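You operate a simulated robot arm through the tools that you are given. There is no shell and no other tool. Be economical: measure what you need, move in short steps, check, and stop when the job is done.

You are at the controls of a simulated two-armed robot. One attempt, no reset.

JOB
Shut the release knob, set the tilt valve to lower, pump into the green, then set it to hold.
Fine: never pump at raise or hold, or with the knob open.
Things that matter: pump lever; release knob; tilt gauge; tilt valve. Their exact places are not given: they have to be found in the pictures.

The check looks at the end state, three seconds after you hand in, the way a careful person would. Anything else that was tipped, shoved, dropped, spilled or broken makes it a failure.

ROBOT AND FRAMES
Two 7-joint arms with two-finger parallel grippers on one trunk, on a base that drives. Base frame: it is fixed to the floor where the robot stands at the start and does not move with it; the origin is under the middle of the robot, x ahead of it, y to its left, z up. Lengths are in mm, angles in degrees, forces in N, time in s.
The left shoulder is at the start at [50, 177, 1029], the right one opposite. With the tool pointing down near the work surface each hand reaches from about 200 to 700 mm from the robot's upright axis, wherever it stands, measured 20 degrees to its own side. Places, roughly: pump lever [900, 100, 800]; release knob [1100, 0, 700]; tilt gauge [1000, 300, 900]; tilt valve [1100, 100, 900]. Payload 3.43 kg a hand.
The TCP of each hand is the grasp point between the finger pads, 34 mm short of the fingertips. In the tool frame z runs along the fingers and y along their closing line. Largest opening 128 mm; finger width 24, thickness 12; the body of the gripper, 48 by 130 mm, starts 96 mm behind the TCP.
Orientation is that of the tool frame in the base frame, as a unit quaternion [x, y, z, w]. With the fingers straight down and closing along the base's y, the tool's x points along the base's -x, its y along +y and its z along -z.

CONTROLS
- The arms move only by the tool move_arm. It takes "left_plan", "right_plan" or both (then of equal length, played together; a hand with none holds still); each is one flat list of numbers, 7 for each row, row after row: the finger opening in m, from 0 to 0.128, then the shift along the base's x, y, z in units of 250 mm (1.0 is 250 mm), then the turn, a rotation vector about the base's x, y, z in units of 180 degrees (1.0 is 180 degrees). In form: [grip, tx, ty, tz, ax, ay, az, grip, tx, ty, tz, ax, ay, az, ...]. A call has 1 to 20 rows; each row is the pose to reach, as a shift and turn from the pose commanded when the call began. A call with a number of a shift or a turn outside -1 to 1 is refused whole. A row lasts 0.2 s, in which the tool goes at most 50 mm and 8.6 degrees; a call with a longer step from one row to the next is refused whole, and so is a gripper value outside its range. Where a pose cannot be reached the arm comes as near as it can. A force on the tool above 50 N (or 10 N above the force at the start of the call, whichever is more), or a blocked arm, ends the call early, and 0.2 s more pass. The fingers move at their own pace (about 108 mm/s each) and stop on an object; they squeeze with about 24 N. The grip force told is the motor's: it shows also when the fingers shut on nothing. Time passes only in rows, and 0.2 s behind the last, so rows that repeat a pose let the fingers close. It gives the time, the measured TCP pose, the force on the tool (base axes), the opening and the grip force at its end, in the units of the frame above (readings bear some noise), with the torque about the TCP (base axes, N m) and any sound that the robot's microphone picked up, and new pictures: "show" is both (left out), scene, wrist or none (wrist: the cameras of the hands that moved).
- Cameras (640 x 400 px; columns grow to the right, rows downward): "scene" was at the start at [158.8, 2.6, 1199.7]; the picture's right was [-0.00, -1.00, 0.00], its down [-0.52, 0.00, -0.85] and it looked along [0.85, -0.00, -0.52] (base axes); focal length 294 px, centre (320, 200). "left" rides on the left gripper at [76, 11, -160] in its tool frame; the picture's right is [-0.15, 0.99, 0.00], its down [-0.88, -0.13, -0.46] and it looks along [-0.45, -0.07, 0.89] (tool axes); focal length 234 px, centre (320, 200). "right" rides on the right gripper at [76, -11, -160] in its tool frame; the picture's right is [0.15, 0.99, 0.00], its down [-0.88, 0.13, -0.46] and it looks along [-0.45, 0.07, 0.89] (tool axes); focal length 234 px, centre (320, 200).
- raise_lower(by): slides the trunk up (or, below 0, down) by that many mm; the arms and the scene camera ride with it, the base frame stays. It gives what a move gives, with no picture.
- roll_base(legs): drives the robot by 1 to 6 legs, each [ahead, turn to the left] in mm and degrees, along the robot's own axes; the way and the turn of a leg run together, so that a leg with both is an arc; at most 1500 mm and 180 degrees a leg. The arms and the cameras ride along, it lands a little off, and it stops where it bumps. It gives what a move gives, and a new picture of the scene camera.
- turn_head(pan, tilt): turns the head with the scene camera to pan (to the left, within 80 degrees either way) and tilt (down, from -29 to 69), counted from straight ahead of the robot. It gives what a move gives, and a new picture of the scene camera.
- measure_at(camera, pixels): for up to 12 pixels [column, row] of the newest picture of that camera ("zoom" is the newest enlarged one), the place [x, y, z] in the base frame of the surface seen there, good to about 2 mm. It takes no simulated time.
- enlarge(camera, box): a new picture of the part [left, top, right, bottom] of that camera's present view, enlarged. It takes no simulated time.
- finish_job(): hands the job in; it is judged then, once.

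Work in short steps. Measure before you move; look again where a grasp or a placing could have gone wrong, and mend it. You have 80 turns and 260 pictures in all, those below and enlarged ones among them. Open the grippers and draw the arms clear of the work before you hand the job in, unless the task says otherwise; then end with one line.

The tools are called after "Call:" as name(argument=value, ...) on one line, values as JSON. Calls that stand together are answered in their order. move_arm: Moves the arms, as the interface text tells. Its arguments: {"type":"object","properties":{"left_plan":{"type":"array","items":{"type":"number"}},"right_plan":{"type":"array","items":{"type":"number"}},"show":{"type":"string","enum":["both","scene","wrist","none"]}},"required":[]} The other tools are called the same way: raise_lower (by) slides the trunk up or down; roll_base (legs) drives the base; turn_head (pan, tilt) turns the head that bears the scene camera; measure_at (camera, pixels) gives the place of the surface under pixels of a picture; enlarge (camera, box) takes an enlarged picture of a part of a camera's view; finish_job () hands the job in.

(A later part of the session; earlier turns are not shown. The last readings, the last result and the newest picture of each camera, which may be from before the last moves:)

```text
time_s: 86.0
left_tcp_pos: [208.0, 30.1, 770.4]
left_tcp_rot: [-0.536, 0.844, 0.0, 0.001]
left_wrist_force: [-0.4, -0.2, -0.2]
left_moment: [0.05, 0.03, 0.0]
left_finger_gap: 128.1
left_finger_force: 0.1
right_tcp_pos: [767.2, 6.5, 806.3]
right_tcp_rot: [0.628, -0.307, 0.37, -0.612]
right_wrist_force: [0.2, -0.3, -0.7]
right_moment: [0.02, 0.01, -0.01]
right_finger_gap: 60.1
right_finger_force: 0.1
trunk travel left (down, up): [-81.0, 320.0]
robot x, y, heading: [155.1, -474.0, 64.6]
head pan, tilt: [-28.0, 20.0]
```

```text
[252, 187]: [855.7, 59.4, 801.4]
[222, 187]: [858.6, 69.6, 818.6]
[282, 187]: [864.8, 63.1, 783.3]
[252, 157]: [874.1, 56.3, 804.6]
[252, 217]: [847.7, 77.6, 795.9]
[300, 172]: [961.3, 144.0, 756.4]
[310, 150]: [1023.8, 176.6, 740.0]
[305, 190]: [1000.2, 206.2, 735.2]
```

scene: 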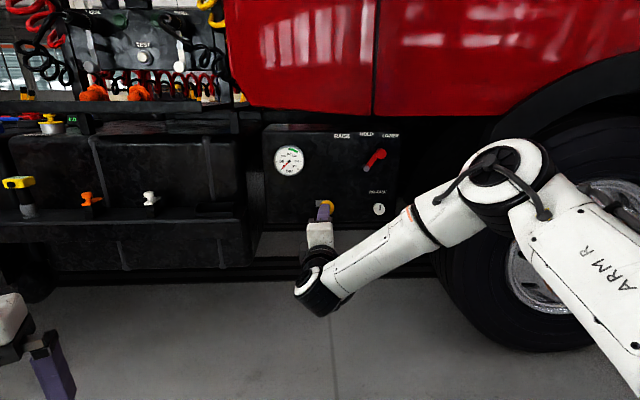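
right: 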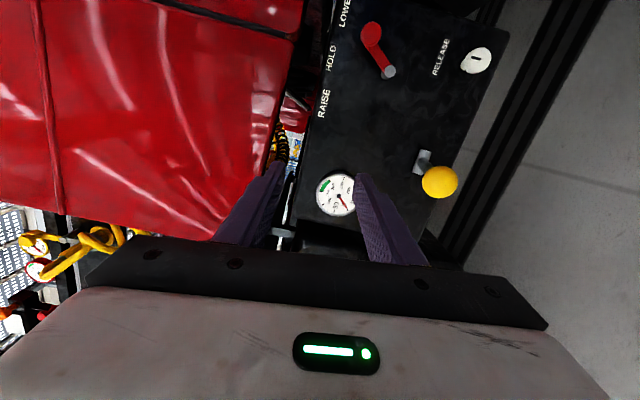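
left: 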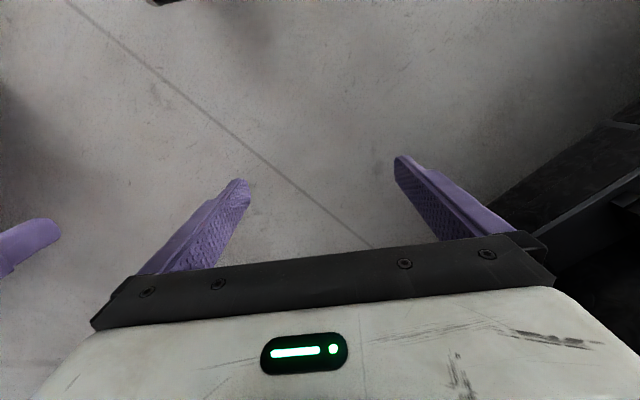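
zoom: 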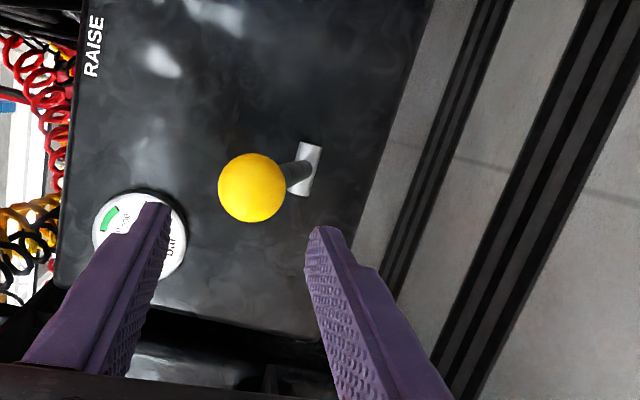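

Ball centre ≈ [867, 74, 801]. I advance with the 60 mm opening so that the fingers go above and below it, correcting yaw by 6°.

Call:
move_arm(right_plan=[0.06, 0.03, -0.03, -0.02, 0, 0, 0.011, 0.06, 0.1, 0.02, -0.02, 0, 0, 0.022, 0.06, 0.18, 0.09, -0.02, 0, 0, 0.033, 0.06, 0.26, 0.153, -0.02, 0, 0, 0.033, 0.06, 0.335, 0.213, -0.02, 0, 0, 0.033, 0.06, 0.406, 0.271, -0.02, 0, 0, 0.033, 0.06, 0.406, 0.271, -0.02, 0, 0, 0.033])

```text
time_s: 87.6
left_tcp_pos: [208.0, 29.3, 771.5]
left_tcp_rot: [-0.538, 0.843, 0.0, -0.001]
left_wrist_force: [0.2, 0.3, 0.1]
left_moment: [-0.03, 0.04, 0.0]
left_finger_gap: 127.9
left_finger_force: 0.1
right_tcp_pos: [862.5, 100.6, 811.0]
right_tcp_rot: [0.648, -0.281, 0.338, -0.622]
right_wrist_force: [-7.5, 4.1, -1.4]
right_moment: [0.04, 0.27, 0.2]
right_finger_gap: 60.7
right_finger_force: 0.2
right hand out of reach, approached as far as the arm can: row 1, 2, 3, 4, 5, 6, 7
trunk travel left (down, up): [-81.0, 320.0]
robot x, y, heading: [156.3, -475.8, 64.8]
head pan, tilt: [-28.0, 20.0]
```

scene: 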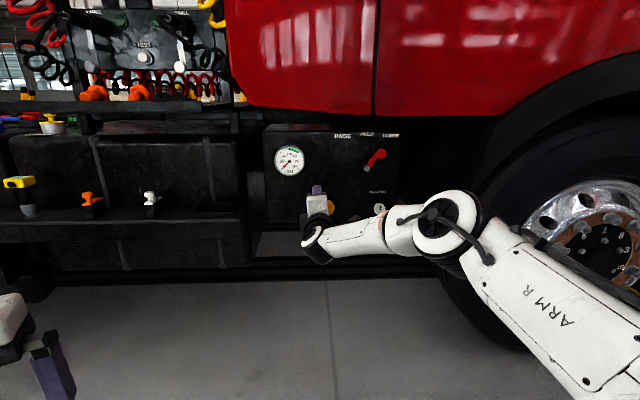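
right: 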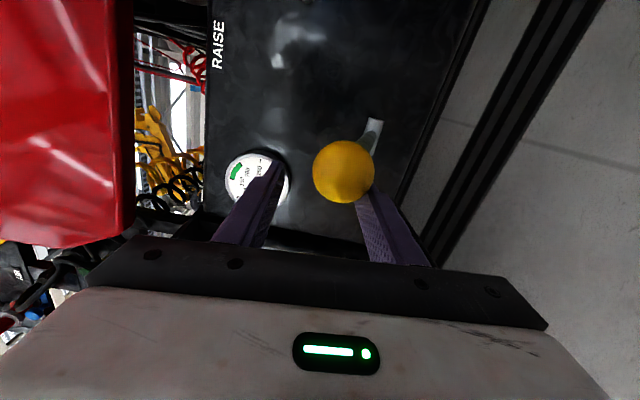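

The hand ended 25 mm left and 10 mm high of the ball. I lower the trunk 10 mm, then turn the base right 1.6° to centre the fingers.

Call:
raise_lower(by=-10)

Call:
roll_base(legs=[[0, -1.6]])

Call:
enlarge(camera="right", box=[200, 60, 520, 260])

```text
time_s: 88.2
left_tcp_pos: [209.0, 28.9, 760.4]
left_tcp_rot: [-0.536, 0.844, 0.0, 0.0]
left_wrist_force: [-0.7, 0.4, -1.0]
left_moment: [-0.01, 0.0, -0.01]
left_finger_gap: 128.0
left_finger_force: 0.0
right_tcp_pos: [866.3, 98.1, 802.8]
right_tcp_rot: [0.645, -0.283, 0.342, -0.622]
right_wrist_force: [0.1, 0.0, 0.0]
right_moment: [0.01, -0.01, -0.01]
right_finger_gap: 60.0
right_finger_force: 0.0
trunk travel left (down, up): [-71.0, 330.0]
robot x, y, heading: [153.7, -478.6, 64.7]
head pan, tilt: [-28.0, 20.0]
```

```text
time_s: 89.0
left_tcp_pos: [222.6, 27.9, 759.9]
left_tcp_rot: [-0.524, 0.851, 0.0, -0.001]
left_wrist_force: [0.8, 0.0, -0.1]
left_moment: [0.0, 0.03, -0.01]
left_finger_gap: 127.9
left_finger_force: 0.0
right_tcp_pos: [879.4, 78.6, 803.7]
right_tcp_rot: [0.642, -0.291, 0.349, -0.617]
right_wrist_force: [-0.6, -0.3, -0.4]
right_moment: [0.01, 0.02, 0.03]
right_finger_gap: 59.9
right_finger_force: 0.1
trunk travel left (down, up): [-71.0, 330.0]
robot x, y, heading: [153.7, -477.2, 62.9]
head pan, tilt: [-28.0, 20.0]
```

scene: 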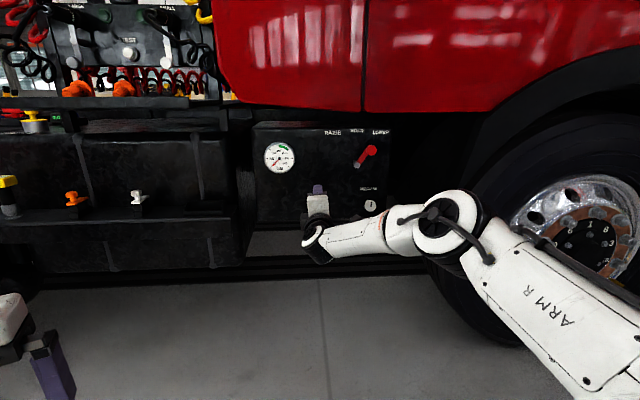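

```text
2.00 times, centred on (360, 160) of right
```

zoom: 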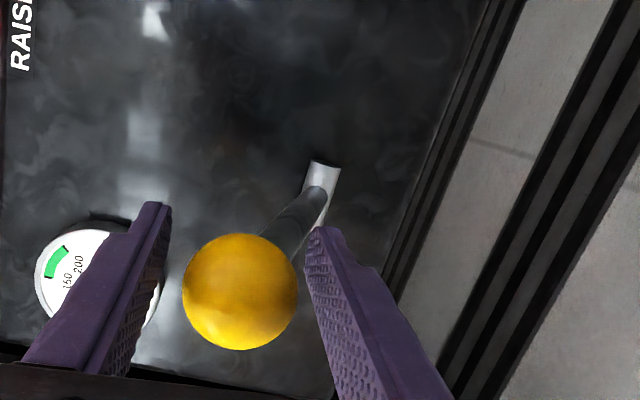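

Ball is centred between the fingers. I narrow to 46 mm (loose straddle), and try a first stroke downwards with the trunk.

Call:
move_arm(right_plan=[0.046, 0, 0, 0, 0, 0, 0, 0.046, 0, 0, 0, 0, 0, 0], show="none")

Call:
raise_lower(by=-50)

Call:
enlarge(camera="scene", box=[240, 90, 410, 230])

Call:
enlarge(camera="right", box=[200, 60, 520, 260])

```text
time_s: 89.6
left_tcp_pos: [222.5, 27.8, 761.7]
left_tcp_rot: [-0.525, 0.851, -0.001, 0.0]
left_wrist_force: [0.8, -0.5, 0.0]
left_moment: [0.02, 0.02, 0.03]
left_finger_gap: 127.9
left_finger_force: 0.1
right_tcp_pos: [881.1, 78.6, 800.9]
right_tcp_rot: [0.643, -0.291, 0.348, -0.617]
right_wrist_force: [0.0, -1.7, -2.7]
right_moment: [-0.13, 0.07, -0.01]
right_finger_gap: 47.8
right_finger_force: 1.4
trunk travel left (down, up): [-71.0, 330.0]
robot x, y, heading: [152.7, -476.7, 63.3]
head pan, tilt: [-28.0, 20.0]
```

```text
time_s: 90.5
left_tcp_pos: [223.5, 27.9, 711.5]
left_tcp_rot: [-0.524, 0.851, 0.001, 0.0]
left_wrist_force: [0.1, 0.1, 0.0]
left_moment: [-0.02, -0.03, 0.01]
left_finger_gap: 128.0
left_finger_force: 0.1
right_tcp_pos: [881.1, 78.0, 752.2]
right_tcp_rot: [0.642, -0.29, 0.349, -0.618]
right_wrist_force: [0.4, 1.2, 4.0]
right_moment: [-0.05, 0.06, -0.01]
right_finger_gap: 47.9
right_finger_force: 1.7
trunk travel left (down, up): [-21.0, 380.0]
robot x, y, heading: [155.5, -479.0, 63.1]
head pan, tilt: [-28.0, 20.0]
```

```text
2.86 times, centred on (325, 160) of scene
```

zoom: 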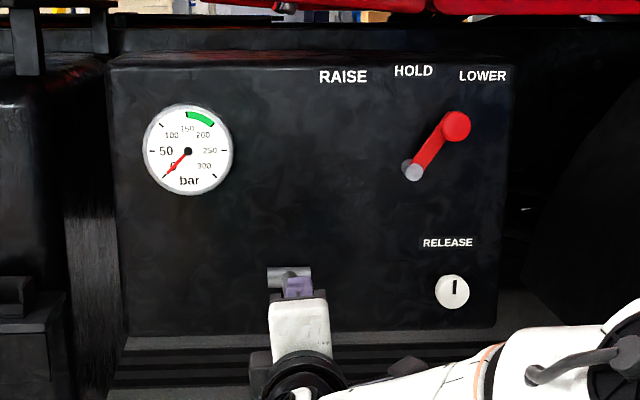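

```text
2.00 times, centred on (360, 160) of right
```

zoom: 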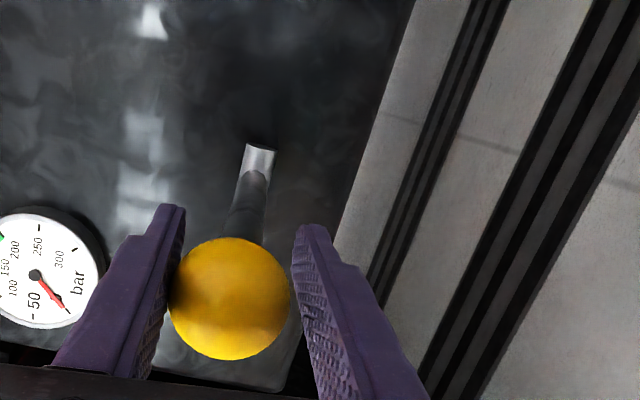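

Lever went down freely (4 N); gauge hasn't moved. I go 20 mm further down, then back up 130 mm to find the stroke.

Call:
raise_lower(by=-21)

Call:
raise_lower(by=100)

Call:
enlarge(camera="scene", box=[240, 90, 410, 270])

Call:
enlarge(camera="right", box=[180, 60, 500, 260])

```text
time_s: 91.2
left_tcp_pos: [221.5, 27.2, 690.0]
left_tcp_rot: [-0.525, 0.851, 0.0, 0.0]
left_wrist_force: [0.3, 0.6, 0.1]
left_moment: [-0.01, 0.0, -0.04]
left_finger_gap: 127.8
left_finger_force: 0.1
right_tcp_pos: [880.7, 78.0, 731.2]
right_tcp_rot: [0.642, -0.29, 0.349, -0.618]
right_wrist_force: [-1.5, 0.3, 4.9]
right_moment: [-0.02, 0.06, 0.03]
right_finger_gap: 48.6
right_finger_force: 2.6
trunk travel left (down, up): [0.0, 401.0]
robot x, y, heading: [153.1, -477.6, 63.1]
head pan, tilt: [-28.0, 20.0]
```

```text
time_s: 92.5
left_tcp_pos: [223.1, 29.1, 787.4]
left_tcp_rot: [-0.525, 0.851, 0.0, -0.003]
left_wrist_force: [0.0, -0.2, -0.2]
left_moment: [0.02, -0.04, 0.0]
left_finger_gap: 128.1
left_finger_force: 0.1
right_tcp_pos: [879.9, 79.1, 810.9]
right_tcp_rot: [0.653, -0.293, 0.344, -0.608]
right_wrist_force: [-0.5, -4.0, -33.4]
right_moment: [-0.92, 0.85, -0.05]
right_finger_gap: 65.1
right_finger_force: 17.0
trunk travel left (down, up): [-100.0, 301.0]
robot x, y, heading: [156.1, -478.5, 63.2]
head pan, tilt: [-28.0, 20.0]
```

```text
2.22 times, centred on (325, 180) of scene
```

zoom: 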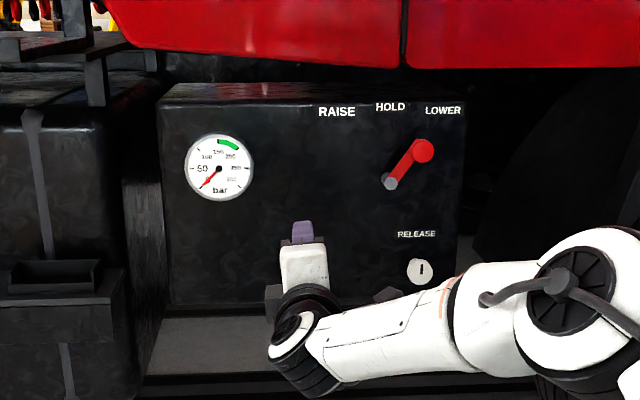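

```text
2.00 times, centred on (340, 160) of right
```

zoom: 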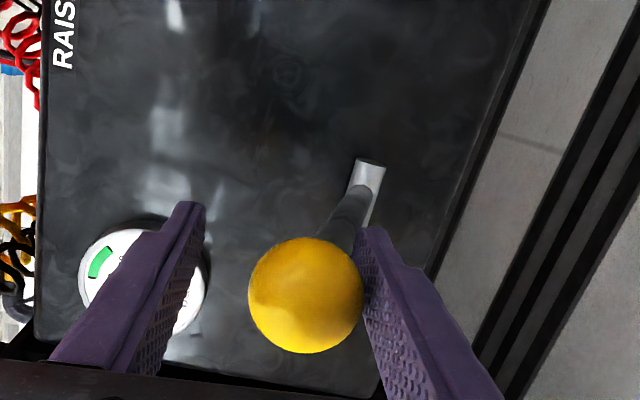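

Top stop is at the start height (33 N). I relieve it by lowering 12 mm and check the gauge closely.

Call:
raise_lower(by=-14)

Call:
enlarge(camera="scene", box=[280, 130, 320, 190])

```text
time_s: 93.1
left_tcp_pos: [223.5, 28.1, 775.1]
left_tcp_rot: [-0.525, 0.851, 0.0, -0.002]
left_wrist_force: [0.0, -0.8, 0.1]
left_moment: [0.03, -0.04, -0.02]
left_finger_gap: 127.8
left_finger_force: 0.1
right_tcp_pos: [879.6, 78.2, 806.7]
right_tcp_rot: [0.647, -0.292, 0.347, -0.613]
right_wrist_force: [-7.7, -13.7, -21.3]
right_moment: [-0.93, 0.75, -0.1]
right_finger_gap: 58.8
right_finger_force: 10.9
trunk travel left (down, up): [-86.0, 315.0]
robot x, y, heading: [157.9, -473.5, 63.4]
head pan, tilt: [-28.0, 20.0]
```

```text
6.67 times, centred on (300, 160) of scene
```

zoom: 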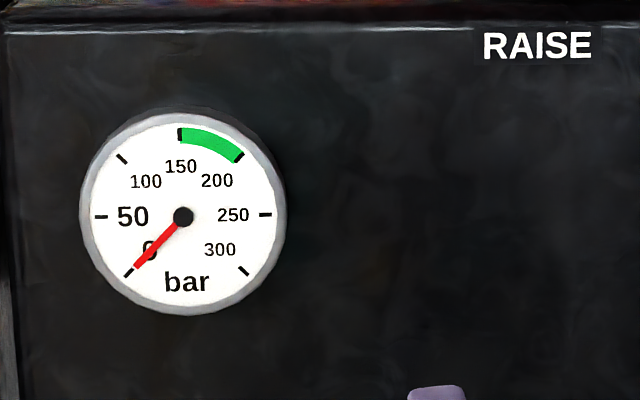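

Gauge reads 0, so a longer stroke is needed. I try the down stroke with the arm itself, 130 mm.

Call:
move_arm(right_plan=[0.046, 0, 0, -0.065, 0, 0, 0, 0.046, 0, 0, -0.13, 0, 0, 0, 0.046, 0, 0, -0.195, 0, 0, 0, 0.046, 0, 0, -0.26, 0, 0, 0, 0.046, 0, 0, -0.325, 0, 0, 0, 0.046, 0, 0, -0.39, 0, 0, 0, 0.046, 0, 0, -0.455, 0, 0, 0, 0.046, 0, 0, -0.52, 0, 0, 0, 0.046, 0, 0, -0.52, 0, 0, 0])

Call:
enlarge(camera="scene", box=[240, 120, 400, 290])

```text
time_s: 95.1
left_tcp_pos: [223.0, 25.6, 776.8]
left_tcp_rot: [-0.524, 0.852, -0.001, 0.0]
left_wrist_force: [-0.7, 0.1, -0.2]
left_moment: [-0.03, 0.04, 0.04]
left_finger_gap: 128.1
left_finger_force: 0.2
right_tcp_pos: [881.4, 78.7, 690.3]
right_tcp_rot: [0.641, -0.294, 0.352, -0.615]
right_wrist_force: [1.6, 1.5, 10.0]
right_moment: [0.25, -0.18, -0.03]
right_finger_gap: 52.2
right_finger_force: 5.3
right hand out of reach, approached as far as the arm can: row 2, 3, 4, 5, 6, 7
trunk travel left (down, up): [-86.0, 315.0]
robot x, y, heading: [152.8, -478.7, 63.2]
head pan, tilt: [-28.0, 20.0]
```

scene: 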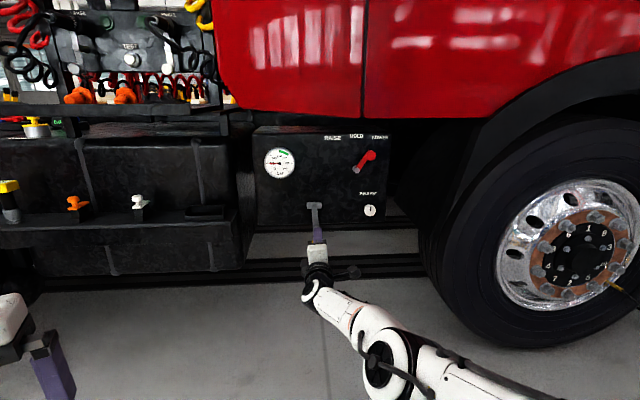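
right: 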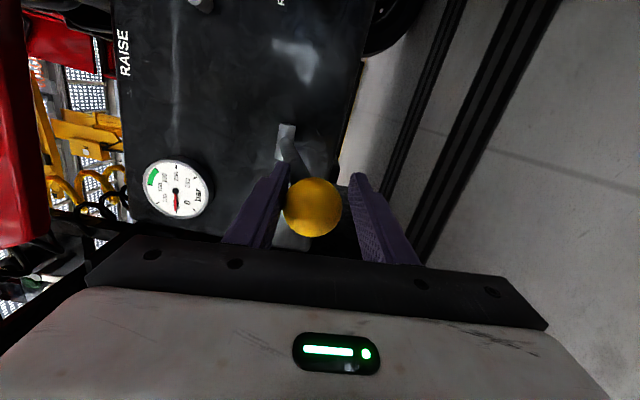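

```text
2.35 times, centred on (320, 205) of scene
```

zoom: 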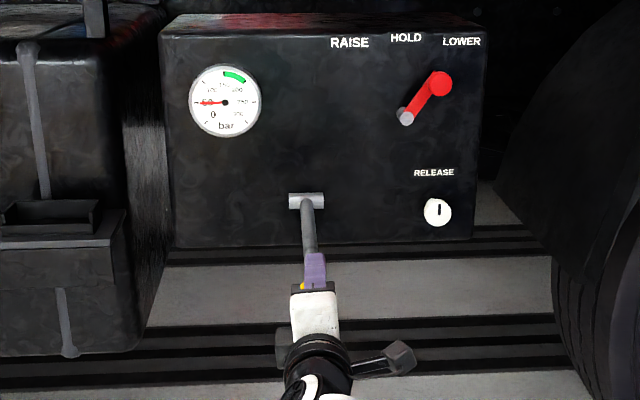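

One stroke gave about 47 bar. I do one more full cycle: up 108 mm and down again.

Call:
move_arm(right_plan=[0.046, 0, 0, 0.07, 0, 0, 0, 0.046, 0, 0, 0.14, 0, 0, 0, 0.046, 0, 0, 0.21, 0, 0, 0, 0.046, 0, 0, 0.28, 0, 0, 0, 0.046, 0, 0, 0.35, 0, 0, 0, 0.046, 0, 0, 0.42, 0, 0, 0, 0.046, 0, 0, 0.45, 0, 0, 0, 0.046, 0, 0, 0.45, 0, 0, 0, 0.046, 0, 0, 0.38, 0, 0, 0, 0.046, 0, 0, 0.31, 0, 0, 0, 0.046, 0, 0, 0.24, 0, 0, 0, 0.046, 0, 0, 0.17, 0, 0, 0, 0.046, 0, 0, 0.1, 0, 0, 0, 0.046, 0, 0, 0.03, 0, 0, 0, 0.046, 0, 0, 0, 0, 0, 0, 0.046, 0, 0, 0, 0, 0, 0], show="none")

Call:
enlarge(camera="scene", box=[240, 120, 400, 290])

```text
time_s: 96.9
left_tcp_pos: [224.8, 26.9, 775.1]
left_tcp_rot: [-0.525, 0.851, 0.0, -0.001]
left_wrist_force: [-0.7, -0.4, 0.6]
left_moment: [-0.01, 0.02, 0.0]
left_finger_gap: 127.9
left_finger_force: 0.1
right_tcp_pos: [902.9, 98.9, 791.9]
right_tcp_rot: [0.636, -0.301, 0.347, -0.621]
right_wrist_force: [2.4, -7.1, -18.8]
right_moment: [-2.57, 2.25, -0.09]
right_finger_gap: 53.5
right_finger_force: 44.7
right hand out of reach, approached as far as the arm can: row 1, 2, 3, 4, 5, 6, 7
trunk travel left (down, up): [-86.0, 315.0]
robot x, y, heading: [150.9, -475.8, 63.1]
head pan, tilt: [-28.0, 20.0]
stopped in row 8 (right hand): the force on the tool passed its limit at 72 N (the readings are from after the stop); the commanded pose is now the measured one
```

```text
2.35 times, centred on (320, 205) of scene
```

zoom: 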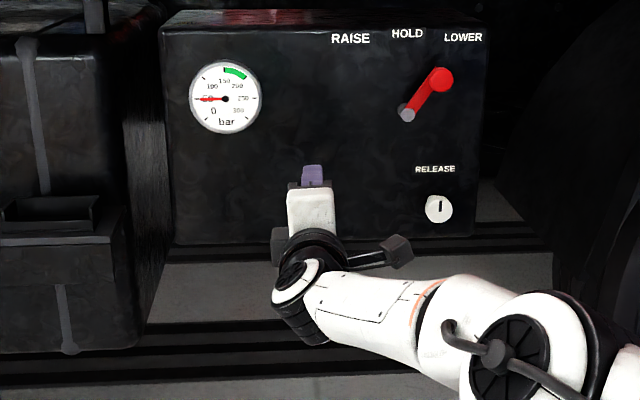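

It hit the top stop (pressure held at ~50) with the hand drifted 30 mm in. I relieve and stroke down 103 mm, drawing back those 25 mm along the way.

Call:
move_arm(right_plan=[0.046, -0.03, -0.025, -0.03, 0, 0, 0, 0.046, -0.06, -0.05, -0.09, 0, 0, 0, 0.046, -0.08, -0.065, -0.155, 0, 0, 0, 0.046, -0.08, -0.065, -0.22, 0, 0, 0, 0.046, -0.08, -0.065, -0.285, 0, 0, 0, 0.046, -0.08, -0.065, -0.35, 0, 0, 0, 0.046, -0.08, -0.065, -0.41, 0, 0, 0, 0.046, -0.08, -0.065, -0.41, 0, 0, 0], show="none")

Call:
enlarge(camera="scene", box=[240, 120, 400, 290])

```text
time_s: 98.7
left_tcp_pos: [221.0, 26.1, 775.9]
left_tcp_rot: [-0.526, 0.851, 0.0, 0.0]
left_wrist_force: [0.1, 0.4, 0.2]
left_moment: [-0.02, -0.02, 0.01]
left_finger_gap: 128.1
left_finger_force: 0.1
right_tcp_pos: [882.4, 84.4, 711.6]
right_tcp_rot: [0.628, -0.298, 0.352, -0.627]
right_wrist_force: [-0.6, 2.8, 6.6]
right_moment: [-0.15, 0.15, -0.07]
right_finger_gap: 49.5
right_finger_force: 2.5
right hand out of reach, approached as far as the arm can: row 3, 4, 5, 6, 7, 8
trunk travel left (down, up): [-86.0, 315.0]
robot x, y, heading: [150.3, -476.5, 63.1]
head pan, tilt: [-28.0, 20.0]
```

```text
2.35 times, centred on (320, 205) of scene
```

zoom: 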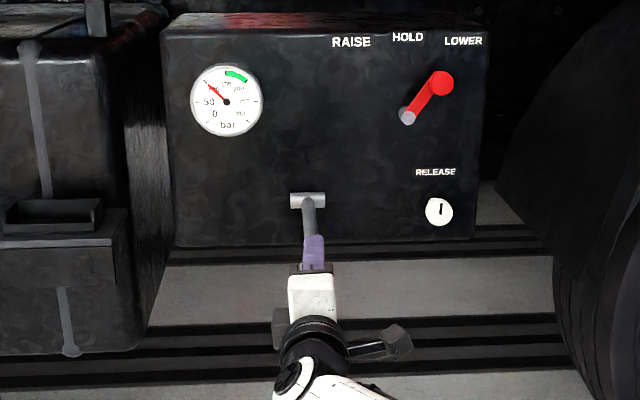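

About 100 bar now. Enlarge the gauge for an exact reading.

Call:
enlarge(camera="scene", box=[260, 140, 300, 185])

```text
8.89 times, centred on (280, 162) of scene
```

zoom: 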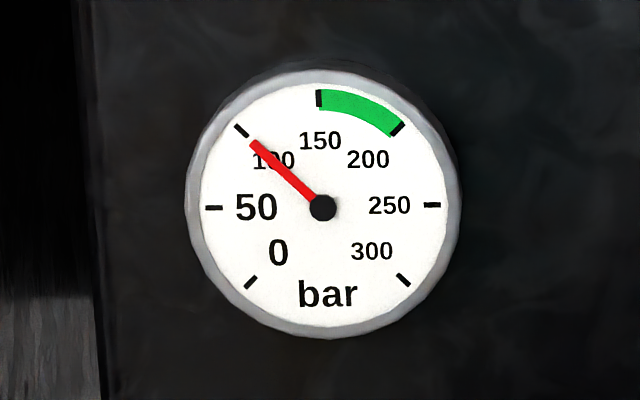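

Reading ≈ 98-100 bar. Up-stroke by 78 mm with the arm.

Call:
move_arm(right_plan=[0.046, 0, 0, 0.065, 0, 0, 0, 0.046, 0, 0, 0.13, 0, 0, 0, 0.046, 0, 0, 0.195, 0, 0, 0, 0.046, 0, 0, 0.26, 0, 0, 0, 0.046, 0, 0, 0.31, 0, 0, 0, 0.046, 0, 0, 0.31, 0, 0, 0], show="wrist")

Call:
enlarge(camera="scene", box=[240, 120, 400, 290])

```text
time_s: 100.1
left_tcp_pos: [220.9, 27.1, 776.7]
left_tcp_rot: [-0.526, 0.851, 0.0, 0.0]
left_wrist_force: [0.6, -0.3, 0.2]
left_moment: [0.0, -0.01, -0.01]
left_finger_gap: 128.1
left_finger_force: 0.0
right_tcp_pos: [893.8, 104.8, 783.8]
right_tcp_rot: [0.629, -0.3, 0.351, -0.626]
right_wrist_force: [-2.4, -5.8, -0.6]
right_moment: [-0.91, 0.85, -0.45]
right_finger_gap: 50.5
right_finger_force: 20.2
right hand out of reach, approached as far as the arm can: row 1, 2, 3, 4, 5, 6
trunk travel left (down, up): [-86.0, 315.0]
robot x, y, heading: [154.1, -478.5, 63.2]
head pan, tilt: [-28.0, 20.0]
```

right: 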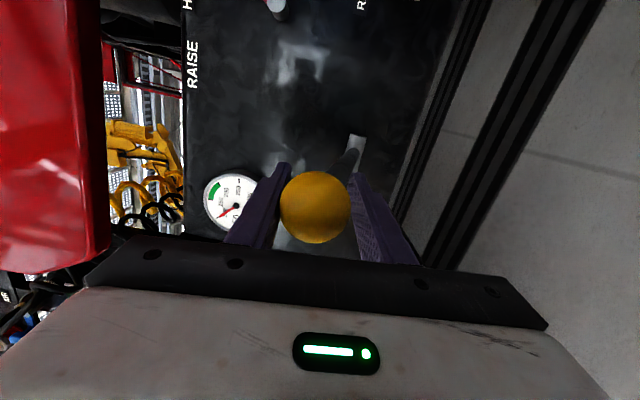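

```text
2.35 times, centred on (320, 205) of scene
```

zoom: 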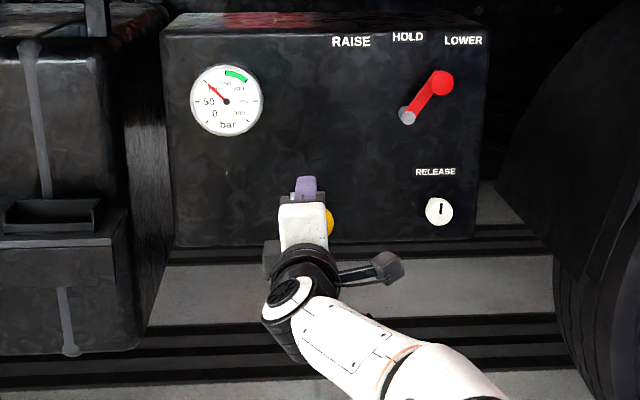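

Lever is up again (z≈784), hand drifted 8 mm left and 27 mm in. Down-stroke with those corrected.

Call:
move_arm(right_plan=[0.046, -0.02, -0.04, -0.03, 0, 0, 0, 0.046, -0.04, -0.07, -0.09, 0, 0, 0, 0.046, -0.055, -0.09, -0.15, 0, 0, 0, 0.046, -0.055, -0.09, -0.21, 0, 0, 0, 0.046, -0.055, -0.09, -0.27, 0, 0, 0, 0.046, -0.055, -0.09, -0.32, 0, 0, 0, 0.046, -0.055, -0.09, -0.32, 0, 0, 0], show="none")

Call:
enlarge(camera="scene", box=[250, 130, 350, 270])

```text
time_s: 101.7
left_tcp_pos: [221.2, 26.9, 776.3]
left_tcp_rot: [-0.526, 0.851, 0.001, 0.0]
left_wrist_force: [1.6, -0.8, -0.1]
left_moment: [0.03, 0.0, 0.02]
left_finger_gap: 127.9
left_finger_force: 0.1
right_tcp_pos: [881.3, 82.3, 703.9]
right_tcp_rot: [0.628, -0.3, 0.353, -0.626]
right_wrist_force: [1.1, 3.5, 7.3]
right_moment: [-0.14, 0.19, -0.07]
right_finger_gap: 50.1
right_finger_force: 3.2
right hand out of reach, approached as far as the arm can: row 1, 2, 3, 4, 5
trunk travel left (down, up): [-86.0, 315.0]
robot x, y, heading: [156.6, -478.0, 63.1]
head pan, tilt: [-28.0, 20.0]
```

```text
2.86 times, centred on (300, 200) of scene
```

zoom: 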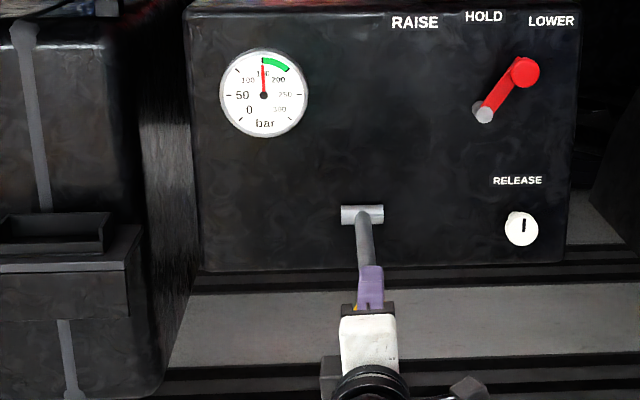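

Call:
enlarge(camera="scene", box=[322, 152, 362, 172])

Call:
enlarge(camera="scene", box=[272, 144, 312, 184])

```text
16.00 times, centred on (342, 162) of scene
```

zoom: 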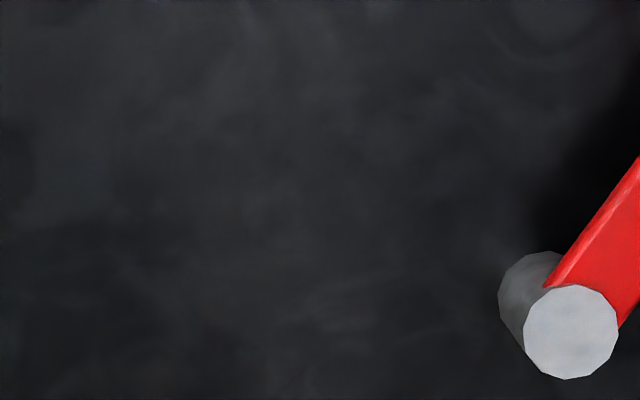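

```text
10.00 times, centred on (292, 164) of scene
```

zoom: 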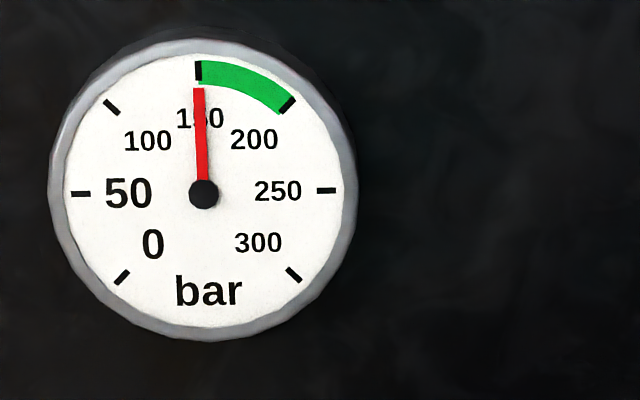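

Needle sits right at the 150 edge. I try a short partial stroke (up ≈45 mm, down again) to add a smaller amount.

Call:
move_arm(right_plan=[0.046, 0, 0, 0.06, 0, 0, 0, 0.046, 0, 0, 0.12, 0, 0, 0, 0.046, 0, 0, 0.18, 0, 0, 0, 0.046, 0, 0, 0.18, 0, 0, 0], show="none")

Call:
enlarge(camera="scene", box=[272, 144, 312, 184])

```text
time_s: 102.7
left_tcp_pos: [221.3, 27.2, 775.9]
left_tcp_rot: [-0.526, 0.851, 0.0, 0.0]
left_wrist_force: [-0.1, -0.6, 0.5]
left_moment: [0.01, 0.02, 0.01]
left_finger_gap: 128.1
left_finger_force: 0.0
right_tcp_pos: [888.9, 94.5, 744.8]
right_tcp_rot: [0.628, -0.299, 0.352, -0.627]
right_wrist_force: [-1.1, -2.5, 4.3]
right_moment: [-0.1, 0.08, 0.01]
right_finger_gap: 48.7
right_finger_force: 1.9
right hand out of reach, approached as far as the arm can: row 1, 2, 3, 4
trunk travel left (down, up): [-86.0, 315.0]
robot x, y, heading: [154.3, -479.6, 63.6]
head pan, tilt: [-28.0, 20.0]
```

```text
10.00 times, centred on (292, 164) of scene
```

zoom: 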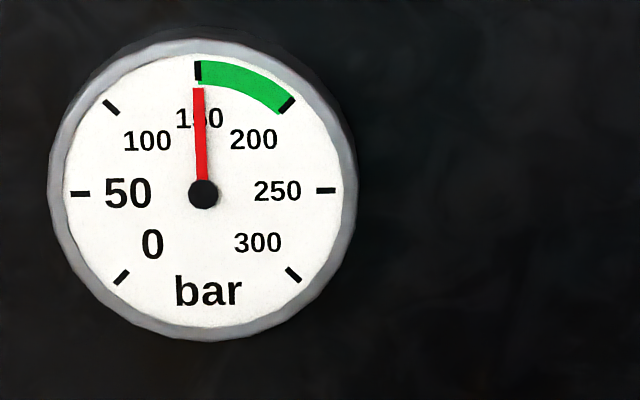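

Steady at ~150. Now down again by ~41 mm.

Call:
move_arm(right_plan=[0.046, -0.015, -0.02, -0.06, 0, 0, 0, 0.046, -0.03, -0.04, -0.12, 0, 0, 0, 0.046, -0.03, -0.05, -0.18, 0, 0, 0, 0.046, -0.03, -0.05, -0.18, 0, 0, 0], show="none")

Call:
enlarge(camera="scene", box=[272, 144, 312, 184])

```text
time_s: 103.7
left_tcp_pos: [221.6, 26.0, 775.9]
left_tcp_rot: [-0.525, 0.851, 0.0, 0.0]
left_wrist_force: [0.4, -0.6, -0.5]
left_moment: [-0.02, -0.02, 0.01]
left_finger_gap: 128.0
left_finger_force: 0.1
right_tcp_pos: [880.9, 83.7, 706.3]
right_tcp_rot: [-0.627, 0.299, -0.351, 0.628]
right_wrist_force: [-0.5, 2.6, 6.1]
right_moment: [-0.15, 0.12, -0.03]
right_finger_gap: 50.0
right_finger_force: 3.3
right hand out of reach, approached as far as the arm can: row 3, 4
trunk travel left (down, up): [-86.0, 315.0]
robot x, y, heading: [157.4, -476.2, 63.2]
head pan, tilt: [-28.0, 20.0]
```

```text
10.00 times, centred on (292, 164) of scene
```

zoom: 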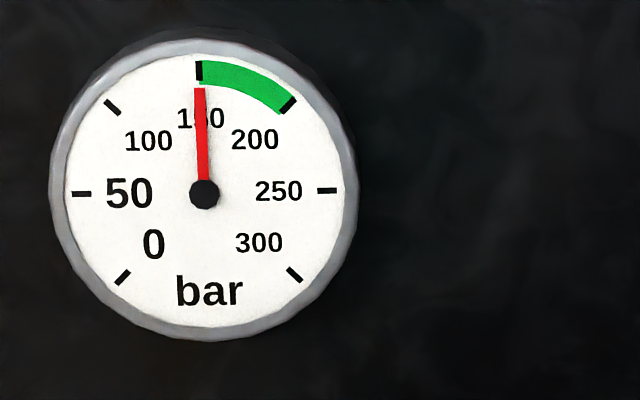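

The short stroke doesn't count, so strokes give fixed steps. I zoom hard on the needle to see whether it's inside the band.

Call:
enlarge(camera="scene", box=[272, 148, 288, 158])

Call:
enlarge(camera="scene", box=[266, 149, 294, 177])

```text
16.00 times, centred on (280, 153) of scene
```

zoom: 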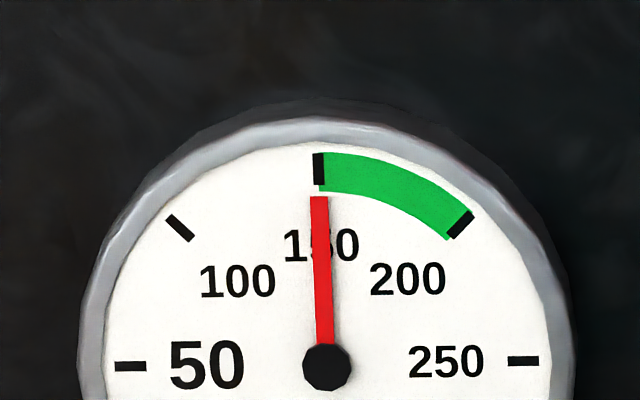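

```text
14.29 times, centred on (280, 163) of scene
```

zoom: 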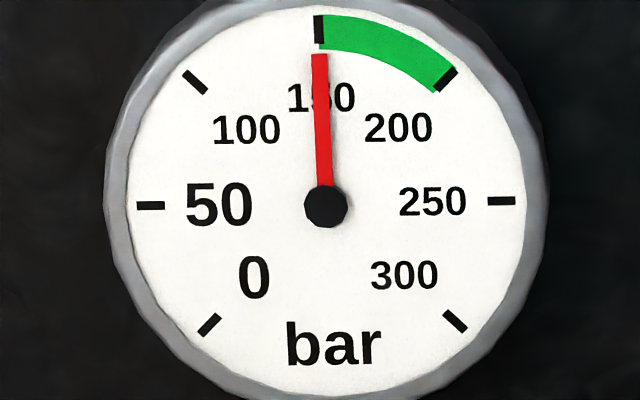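

The needle is right on the lower edge (≈149.6). I try a medium stroke: up to ~765 mm, then down, checking whether it adds less than a full step.

Call:
move_arm(right_plan=[0.046, 0, 0, 0.065, 0, 0, 0, 0.046, 0, 0, 0.13, 0, 0, 0, 0.046, 0, 0, 0.195, 0, 0, 0, 0.046, 0, 0, 0.25, 0, 0, 0, 0.046, 0, 0, 0.25, 0, 0, 0, 0.046, -0.01, -0.03, 0.19, 0, 0, 0, 0.046, -0.02, -0.04, 0.13, 0, 0, 0, 0.046, -0.02, -0.04, 0.06, 0, 0, 0, 0.046, -0.01, -0.02, 0.0, 0, 0, 0, 0.046, 0, 0, 0, 0, 0, 0], show="none")

Call:
enlarge(camera="scene", box=[262, 146, 302, 186])

```text
time_s: 105.9
left_tcp_pos: [220.1, 27.4, 776.3]
left_tcp_rot: [-0.526, 0.851, 0.0, 0.0]
left_wrist_force: [0.2, 0.5, 0.8]
left_moment: [0.0, 0.0, 0.03]
left_finger_gap: 127.9
left_finger_force: 0.0
right_tcp_pos: [880.6, 83.2, 706.2]
right_tcp_rot: [0.627, -0.301, 0.351, -0.627]
right_wrist_force: [2.2, 2.3, 6.5]
right_moment: [-0.1, 0.16, 0.0]
right_finger_gap: 49.7
right_finger_force: 3.3
right hand out of reach, approached as far as the arm can: row 1, 2, 3, 4, 5, 6, 7, 8, 9
trunk travel left (down, up): [-86.0, 315.0]
robot x, y, heading: [152.4, -476.9, 63.2]
head pan, tilt: [-28.0, 20.0]
```

```text
10.00 times, centred on (282, 166) of scene
```

zoom: 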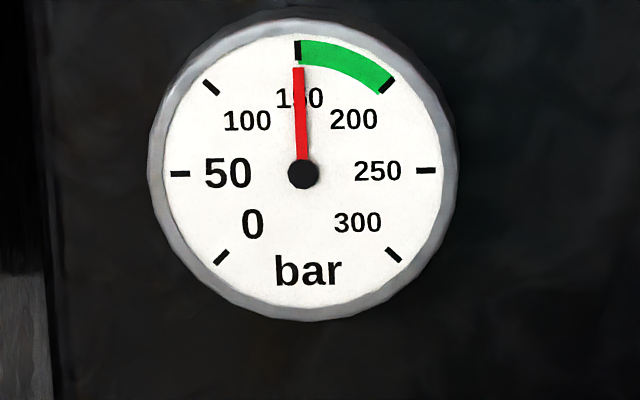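

Steps come only in ~50 bar. Before deciding on a further stroke I take a much closer look at the needle with the wrist camera, which is nearer the gauge.

Call:
enlarge(camera="right", box=[135, 145, 225, 235])

Call:
enlarge(camera="scene", box=[278, 148, 286, 153])

```text
4.44 times, centred on (180, 190) of right
```

zoom: 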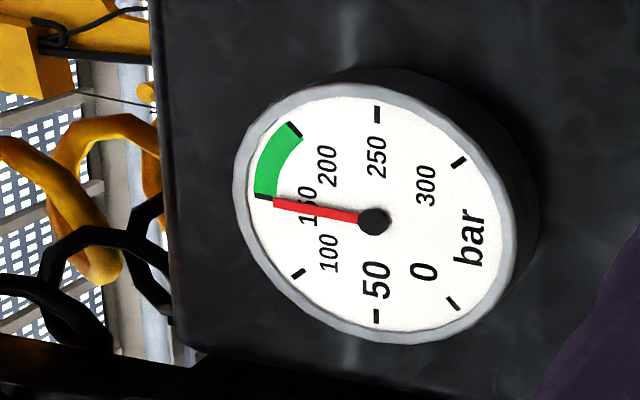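

```text
16.00 times, centred on (282, 150) of scene
```

zoom: 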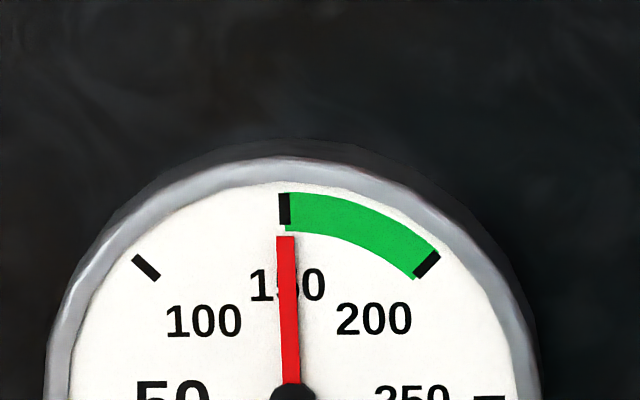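

Call:
enlarge(camera="right", box=[162, 178, 198, 200])

Call:
enlarge(camera="scene", box=[282, 146, 292, 152])

```text
16.00 times, centred on (180, 189) of right
```

zoom: 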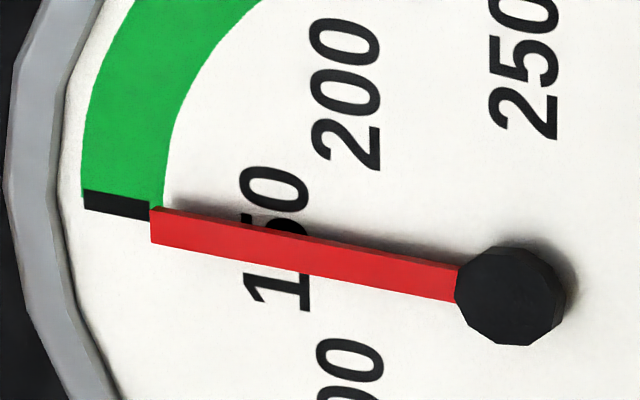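

```text
16.00 times, centred on (287, 149) of scene
```

zoom: 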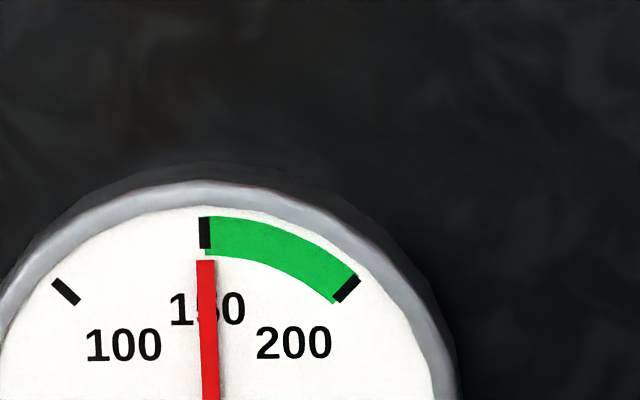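

The needle is on the 150 tick exactly. Any shortfall would leave it below green, whereas one more stroke gives at most 200; I do one slightly gentle fourth stroke: first up.

Call:
move_arm(right_plan=[0.046, 0, 0, 0.065, 0, 0, 0, 0.046, 0, 0, 0.13, 0, 0, 0, 0.046, 0, 0, 0.195, 0, 0, 0, 0.046, 0, 0, 0.26, 0, 0, 0, 0.046, 0, 0, 0.295, 0, 0, 0, 0.046, 0, 0, 0.295, 0, 0, 0], show="none")

Call:
move_arm(right_plan=[0.046, -0.02, -0.04, -0.03, 0, 0, 0, 0.046, -0.04, -0.07, -0.07, 0, 0, 0, 0.046, -0.055, -0.08, -0.11, 0, 0, 0, 0.046, -0.055, -0.08, -0.15, 0, 0, 0, 0.046, -0.055, -0.08, -0.19, 0, 0, 0, 0.046, -0.055, -0.08, -0.22, 0, 0, 0, 0.046, -0.055, -0.08, -0.22, 0, 0, 0], show="wrist")

Call:
enlarge(camera="scene", box=[262, 146, 302, 186])

```text
time_s: 107.3
left_tcp_pos: [220.7, 27.2, 776.1]
left_tcp_rot: [-0.525, 0.851, 0.0, 0.0]
left_wrist_force: [-0.6, 1.1, 0.1]
left_moment: [-0.04, 0.02, -0.01]
left_finger_gap: 128.0
left_finger_force: 0.0
right_tcp_pos: [892.4, 102.5, 773.9]
right_tcp_rot: [0.628, -0.3, 0.351, -0.626]
right_wrist_force: [1.1, -1.4, 2.7]
right_moment: [-0.08, 0.1, 0.03]
right_finger_gap: 47.3
right_finger_force: 1.1
right hand out of reach, approached as far as the arm can: row 1, 2, 3, 4, 5, 6
trunk travel left (down, up): [-86.0, 315.0]
robot x, y, heading: [155.9, -477.5, 63.1]
head pan, tilt: [-28.0, 20.0]
```

```text
time_s: 108.9
left_tcp_pos: [220.3, 27.1, 776.9]
left_tcp_rot: [-0.526, 0.851, 0.0, 0.0]
left_wrist_force: [-0.3, 0.6, 0.9]
left_moment: [0.01, -0.02, 0.02]
left_finger_gap: 128.1
left_finger_force: 0.0
right_tcp_pos: [880.5, 87.9, 718.7]
right_tcp_rot: [-0.627, 0.3, -0.352, 0.627]
right_wrist_force: [0.1, 1.9, 5.5]
right_moment: [-0.13, 0.12, -0.09]
right_finger_gap: 49.3
right_finger_force: 2.7
right hand out of reach, approached as far as the arm can: row 1, 2, 3, 4, 5, 6, 7
trunk travel left (down, up): [-86.0, 315.0]
robot x, y, heading: [158.0, -473.6, 63.4]
head pan, tilt: [-28.0, 20.0]
```

right: 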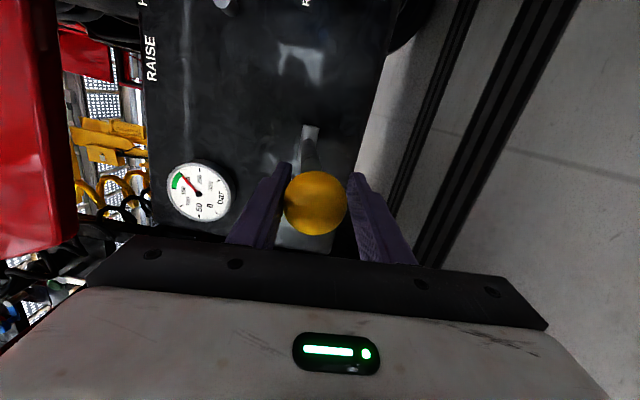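

```text
10.00 times, centred on (282, 166) of scene
```

zoom: 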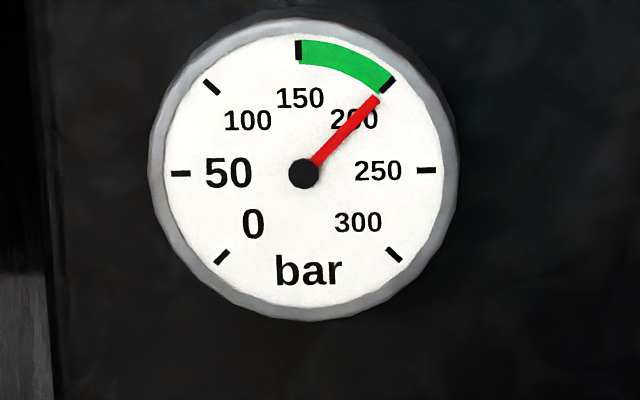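

Needle now at the 200 end of the green (full steps of 50). I open the fingers, back off the lever, shut the fingers, raise the trunk and relocate to the right for setting the valve.

Call:
move_arm(right_plan=[0.075, 0, 0, 0, 0, 0, 0, 0.075, 0, 0, 0, 0, 0, 0], show="none")

Call:
roll_base(legs=[[-110, 0]])

Call:
enlarge(camera="scene", box=[240, 130, 400, 270])

```text
time_s: 109.5
left_tcp_pos: [221.5, 27.8, 775.7]
left_tcp_rot: [-0.525, 0.851, 0.0, 0.0]
left_wrist_force: [0.3, 0.0, 0.3]
left_moment: [0.02, 0.01, -0.01]
left_finger_gap: 128.1
left_finger_force: 0.1
right_tcp_pos: [881.7, 88.5, 717.8]
right_tcp_rot: [0.627, -0.3, 0.352, -0.627]
right_wrist_force: [1.8, 0.1, 4.5]
right_moment: [-0.11, 0.14, 0.09]
right_finger_gap: 77.4
right_finger_force: 2.1
trunk travel left (down, up): [-86.0, 315.0]
robot x, y, heading: [155.2, -478.1, 63.3]
head pan, tilt: [-28.0, 20.0]
```

```text
time_s: 110.7
left_tcp_pos: [171.3, -70.6, 776.4]
left_tcp_rot: [-0.526, 0.851, -0.001, 0.0]
left_wrist_force: [-0.2, 0.3, -0.3]
left_moment: [-0.04, 0.0, 0.0]
left_finger_gap: 127.9
left_finger_force: 0.0
right_tcp_pos: [831.5, -9.8, 716.3]
right_tcp_rot: [0.628, -0.298, 0.351, -0.627]
right_wrist_force: [0.2, 1.3, 0.0]
right_moment: [0.02, 0.03, 0.01]
right_finger_gap: 75.2
right_finger_force: 0.0
trunk travel left (down, up): [-86.0, 315.0]
robot x, y, heading: [106.7, -577.4, 63.3]
head pan, tilt: [-28.0, 20.0]
```

scene: 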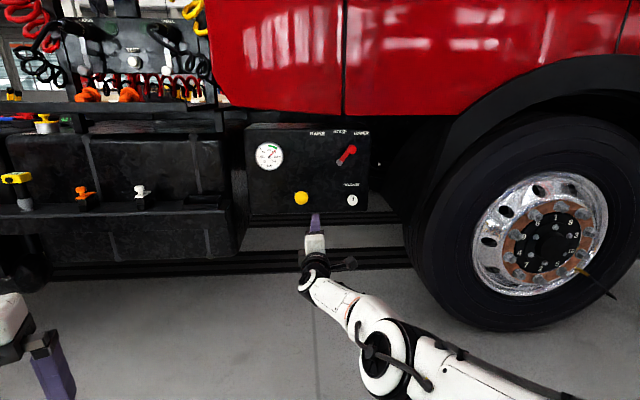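

```text
2.86 times, centred on (320, 200) of scene
```

zoom: 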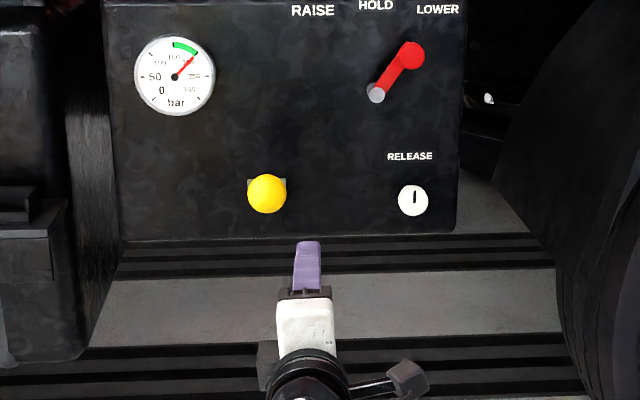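

Lever sprang back up by itself; gauge still at ~200. Now fingers shut, trunk up 208 mm, and drive to the valve stance.

Call:
raise_lower(by=208)

Call:
move_arm(right_plan=[0.0, 0, 0, 0, 0, 0, 0, 0.0, 0, 0, 0, 0, 0, 0, 0.0, 0, 0, 0, 0, 0, 0], show="none")

Call:
roll_base(legs=[[0, -75.5], [233, 0], [0, 76]])

```text
time_s: 112.9
left_tcp_pos: [172.0, -71.8, 983.8]
left_tcp_rot: [-0.525, 0.851, 0.0, 0.0]
left_wrist_force: [-0.5, -0.5, -0.5]
left_moment: [-0.01, 0.01, -0.02]
left_finger_gap: 128.1
left_finger_force: 0.1
right_tcp_pos: [831.6, -9.5, 924.9]
right_tcp_rot: [0.628, -0.3, 0.351, -0.626]
right_wrist_force: [1.0, 0.0, 0.4]
right_moment: [0.0, -0.03, 0.0]
right_finger_gap: 75.0
right_finger_force: 0.0
trunk travel left (down, up): [-294.0, 107.0]
robot x, y, heading: [99.8, -576.9, 62.9]
head pan, tilt: [-28.0, 20.0]
```

```text
time_s: 113.7
left_tcp_pos: [172.6, -70.2, 985.0]
left_tcp_rot: [-0.526, 0.851, 0.0, -0.001]
left_wrist_force: [-0.9, 0.1, 0.2]
left_moment: [0.02, 0.01, 0.01]
left_finger_gap: 128.1
left_finger_force: 0.0
right_tcp_pos: [830.3, -9.0, 925.8]
right_tcp_rot: [0.627, -0.3, 0.352, -0.626]
right_wrist_force: [-0.9, 0.6, -0.5]
right_moment: [0.04, -0.01, 0.01]
right_finger_gap: 0.2
right_finger_force: 23.9
trunk travel left (down, up): [-294.0, 107.0]
robot x, y, heading: [106.0, -573.7, 63.1]
head pan, tilt: [-28.0, 20.0]
```

```text
time_s: 122.1
left_tcp_pos: [382.3, -122.0, 983.9]
left_tcp_rot: [-0.538, 0.843, 0.0, 0.0]
left_wrist_force: [-0.2, 0.3, -0.1]
left_moment: [0.01, -0.03, 0.0]
left_finger_gap: 128.0
left_finger_force: 0.0
right_tcp_pos: [1040.2, -38.2, 925.1]
right_tcp_rot: [0.633, -0.289, 0.342, -0.632]
right_wrist_force: [0.3, 0.2, 0.3]
right_moment: [0.04, -0.03, -0.02]
right_finger_gap: 0.1
right_finger_force: 24.3
trunk travel left (down, up): [-294.0, 107.0]
robot x, y, heading: [333.8, -623.9, 65.0]
head pan, tilt: [-28.0, 20.0]
```

scene: 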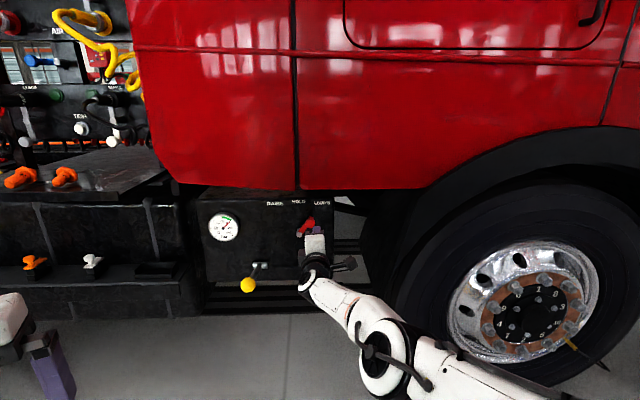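

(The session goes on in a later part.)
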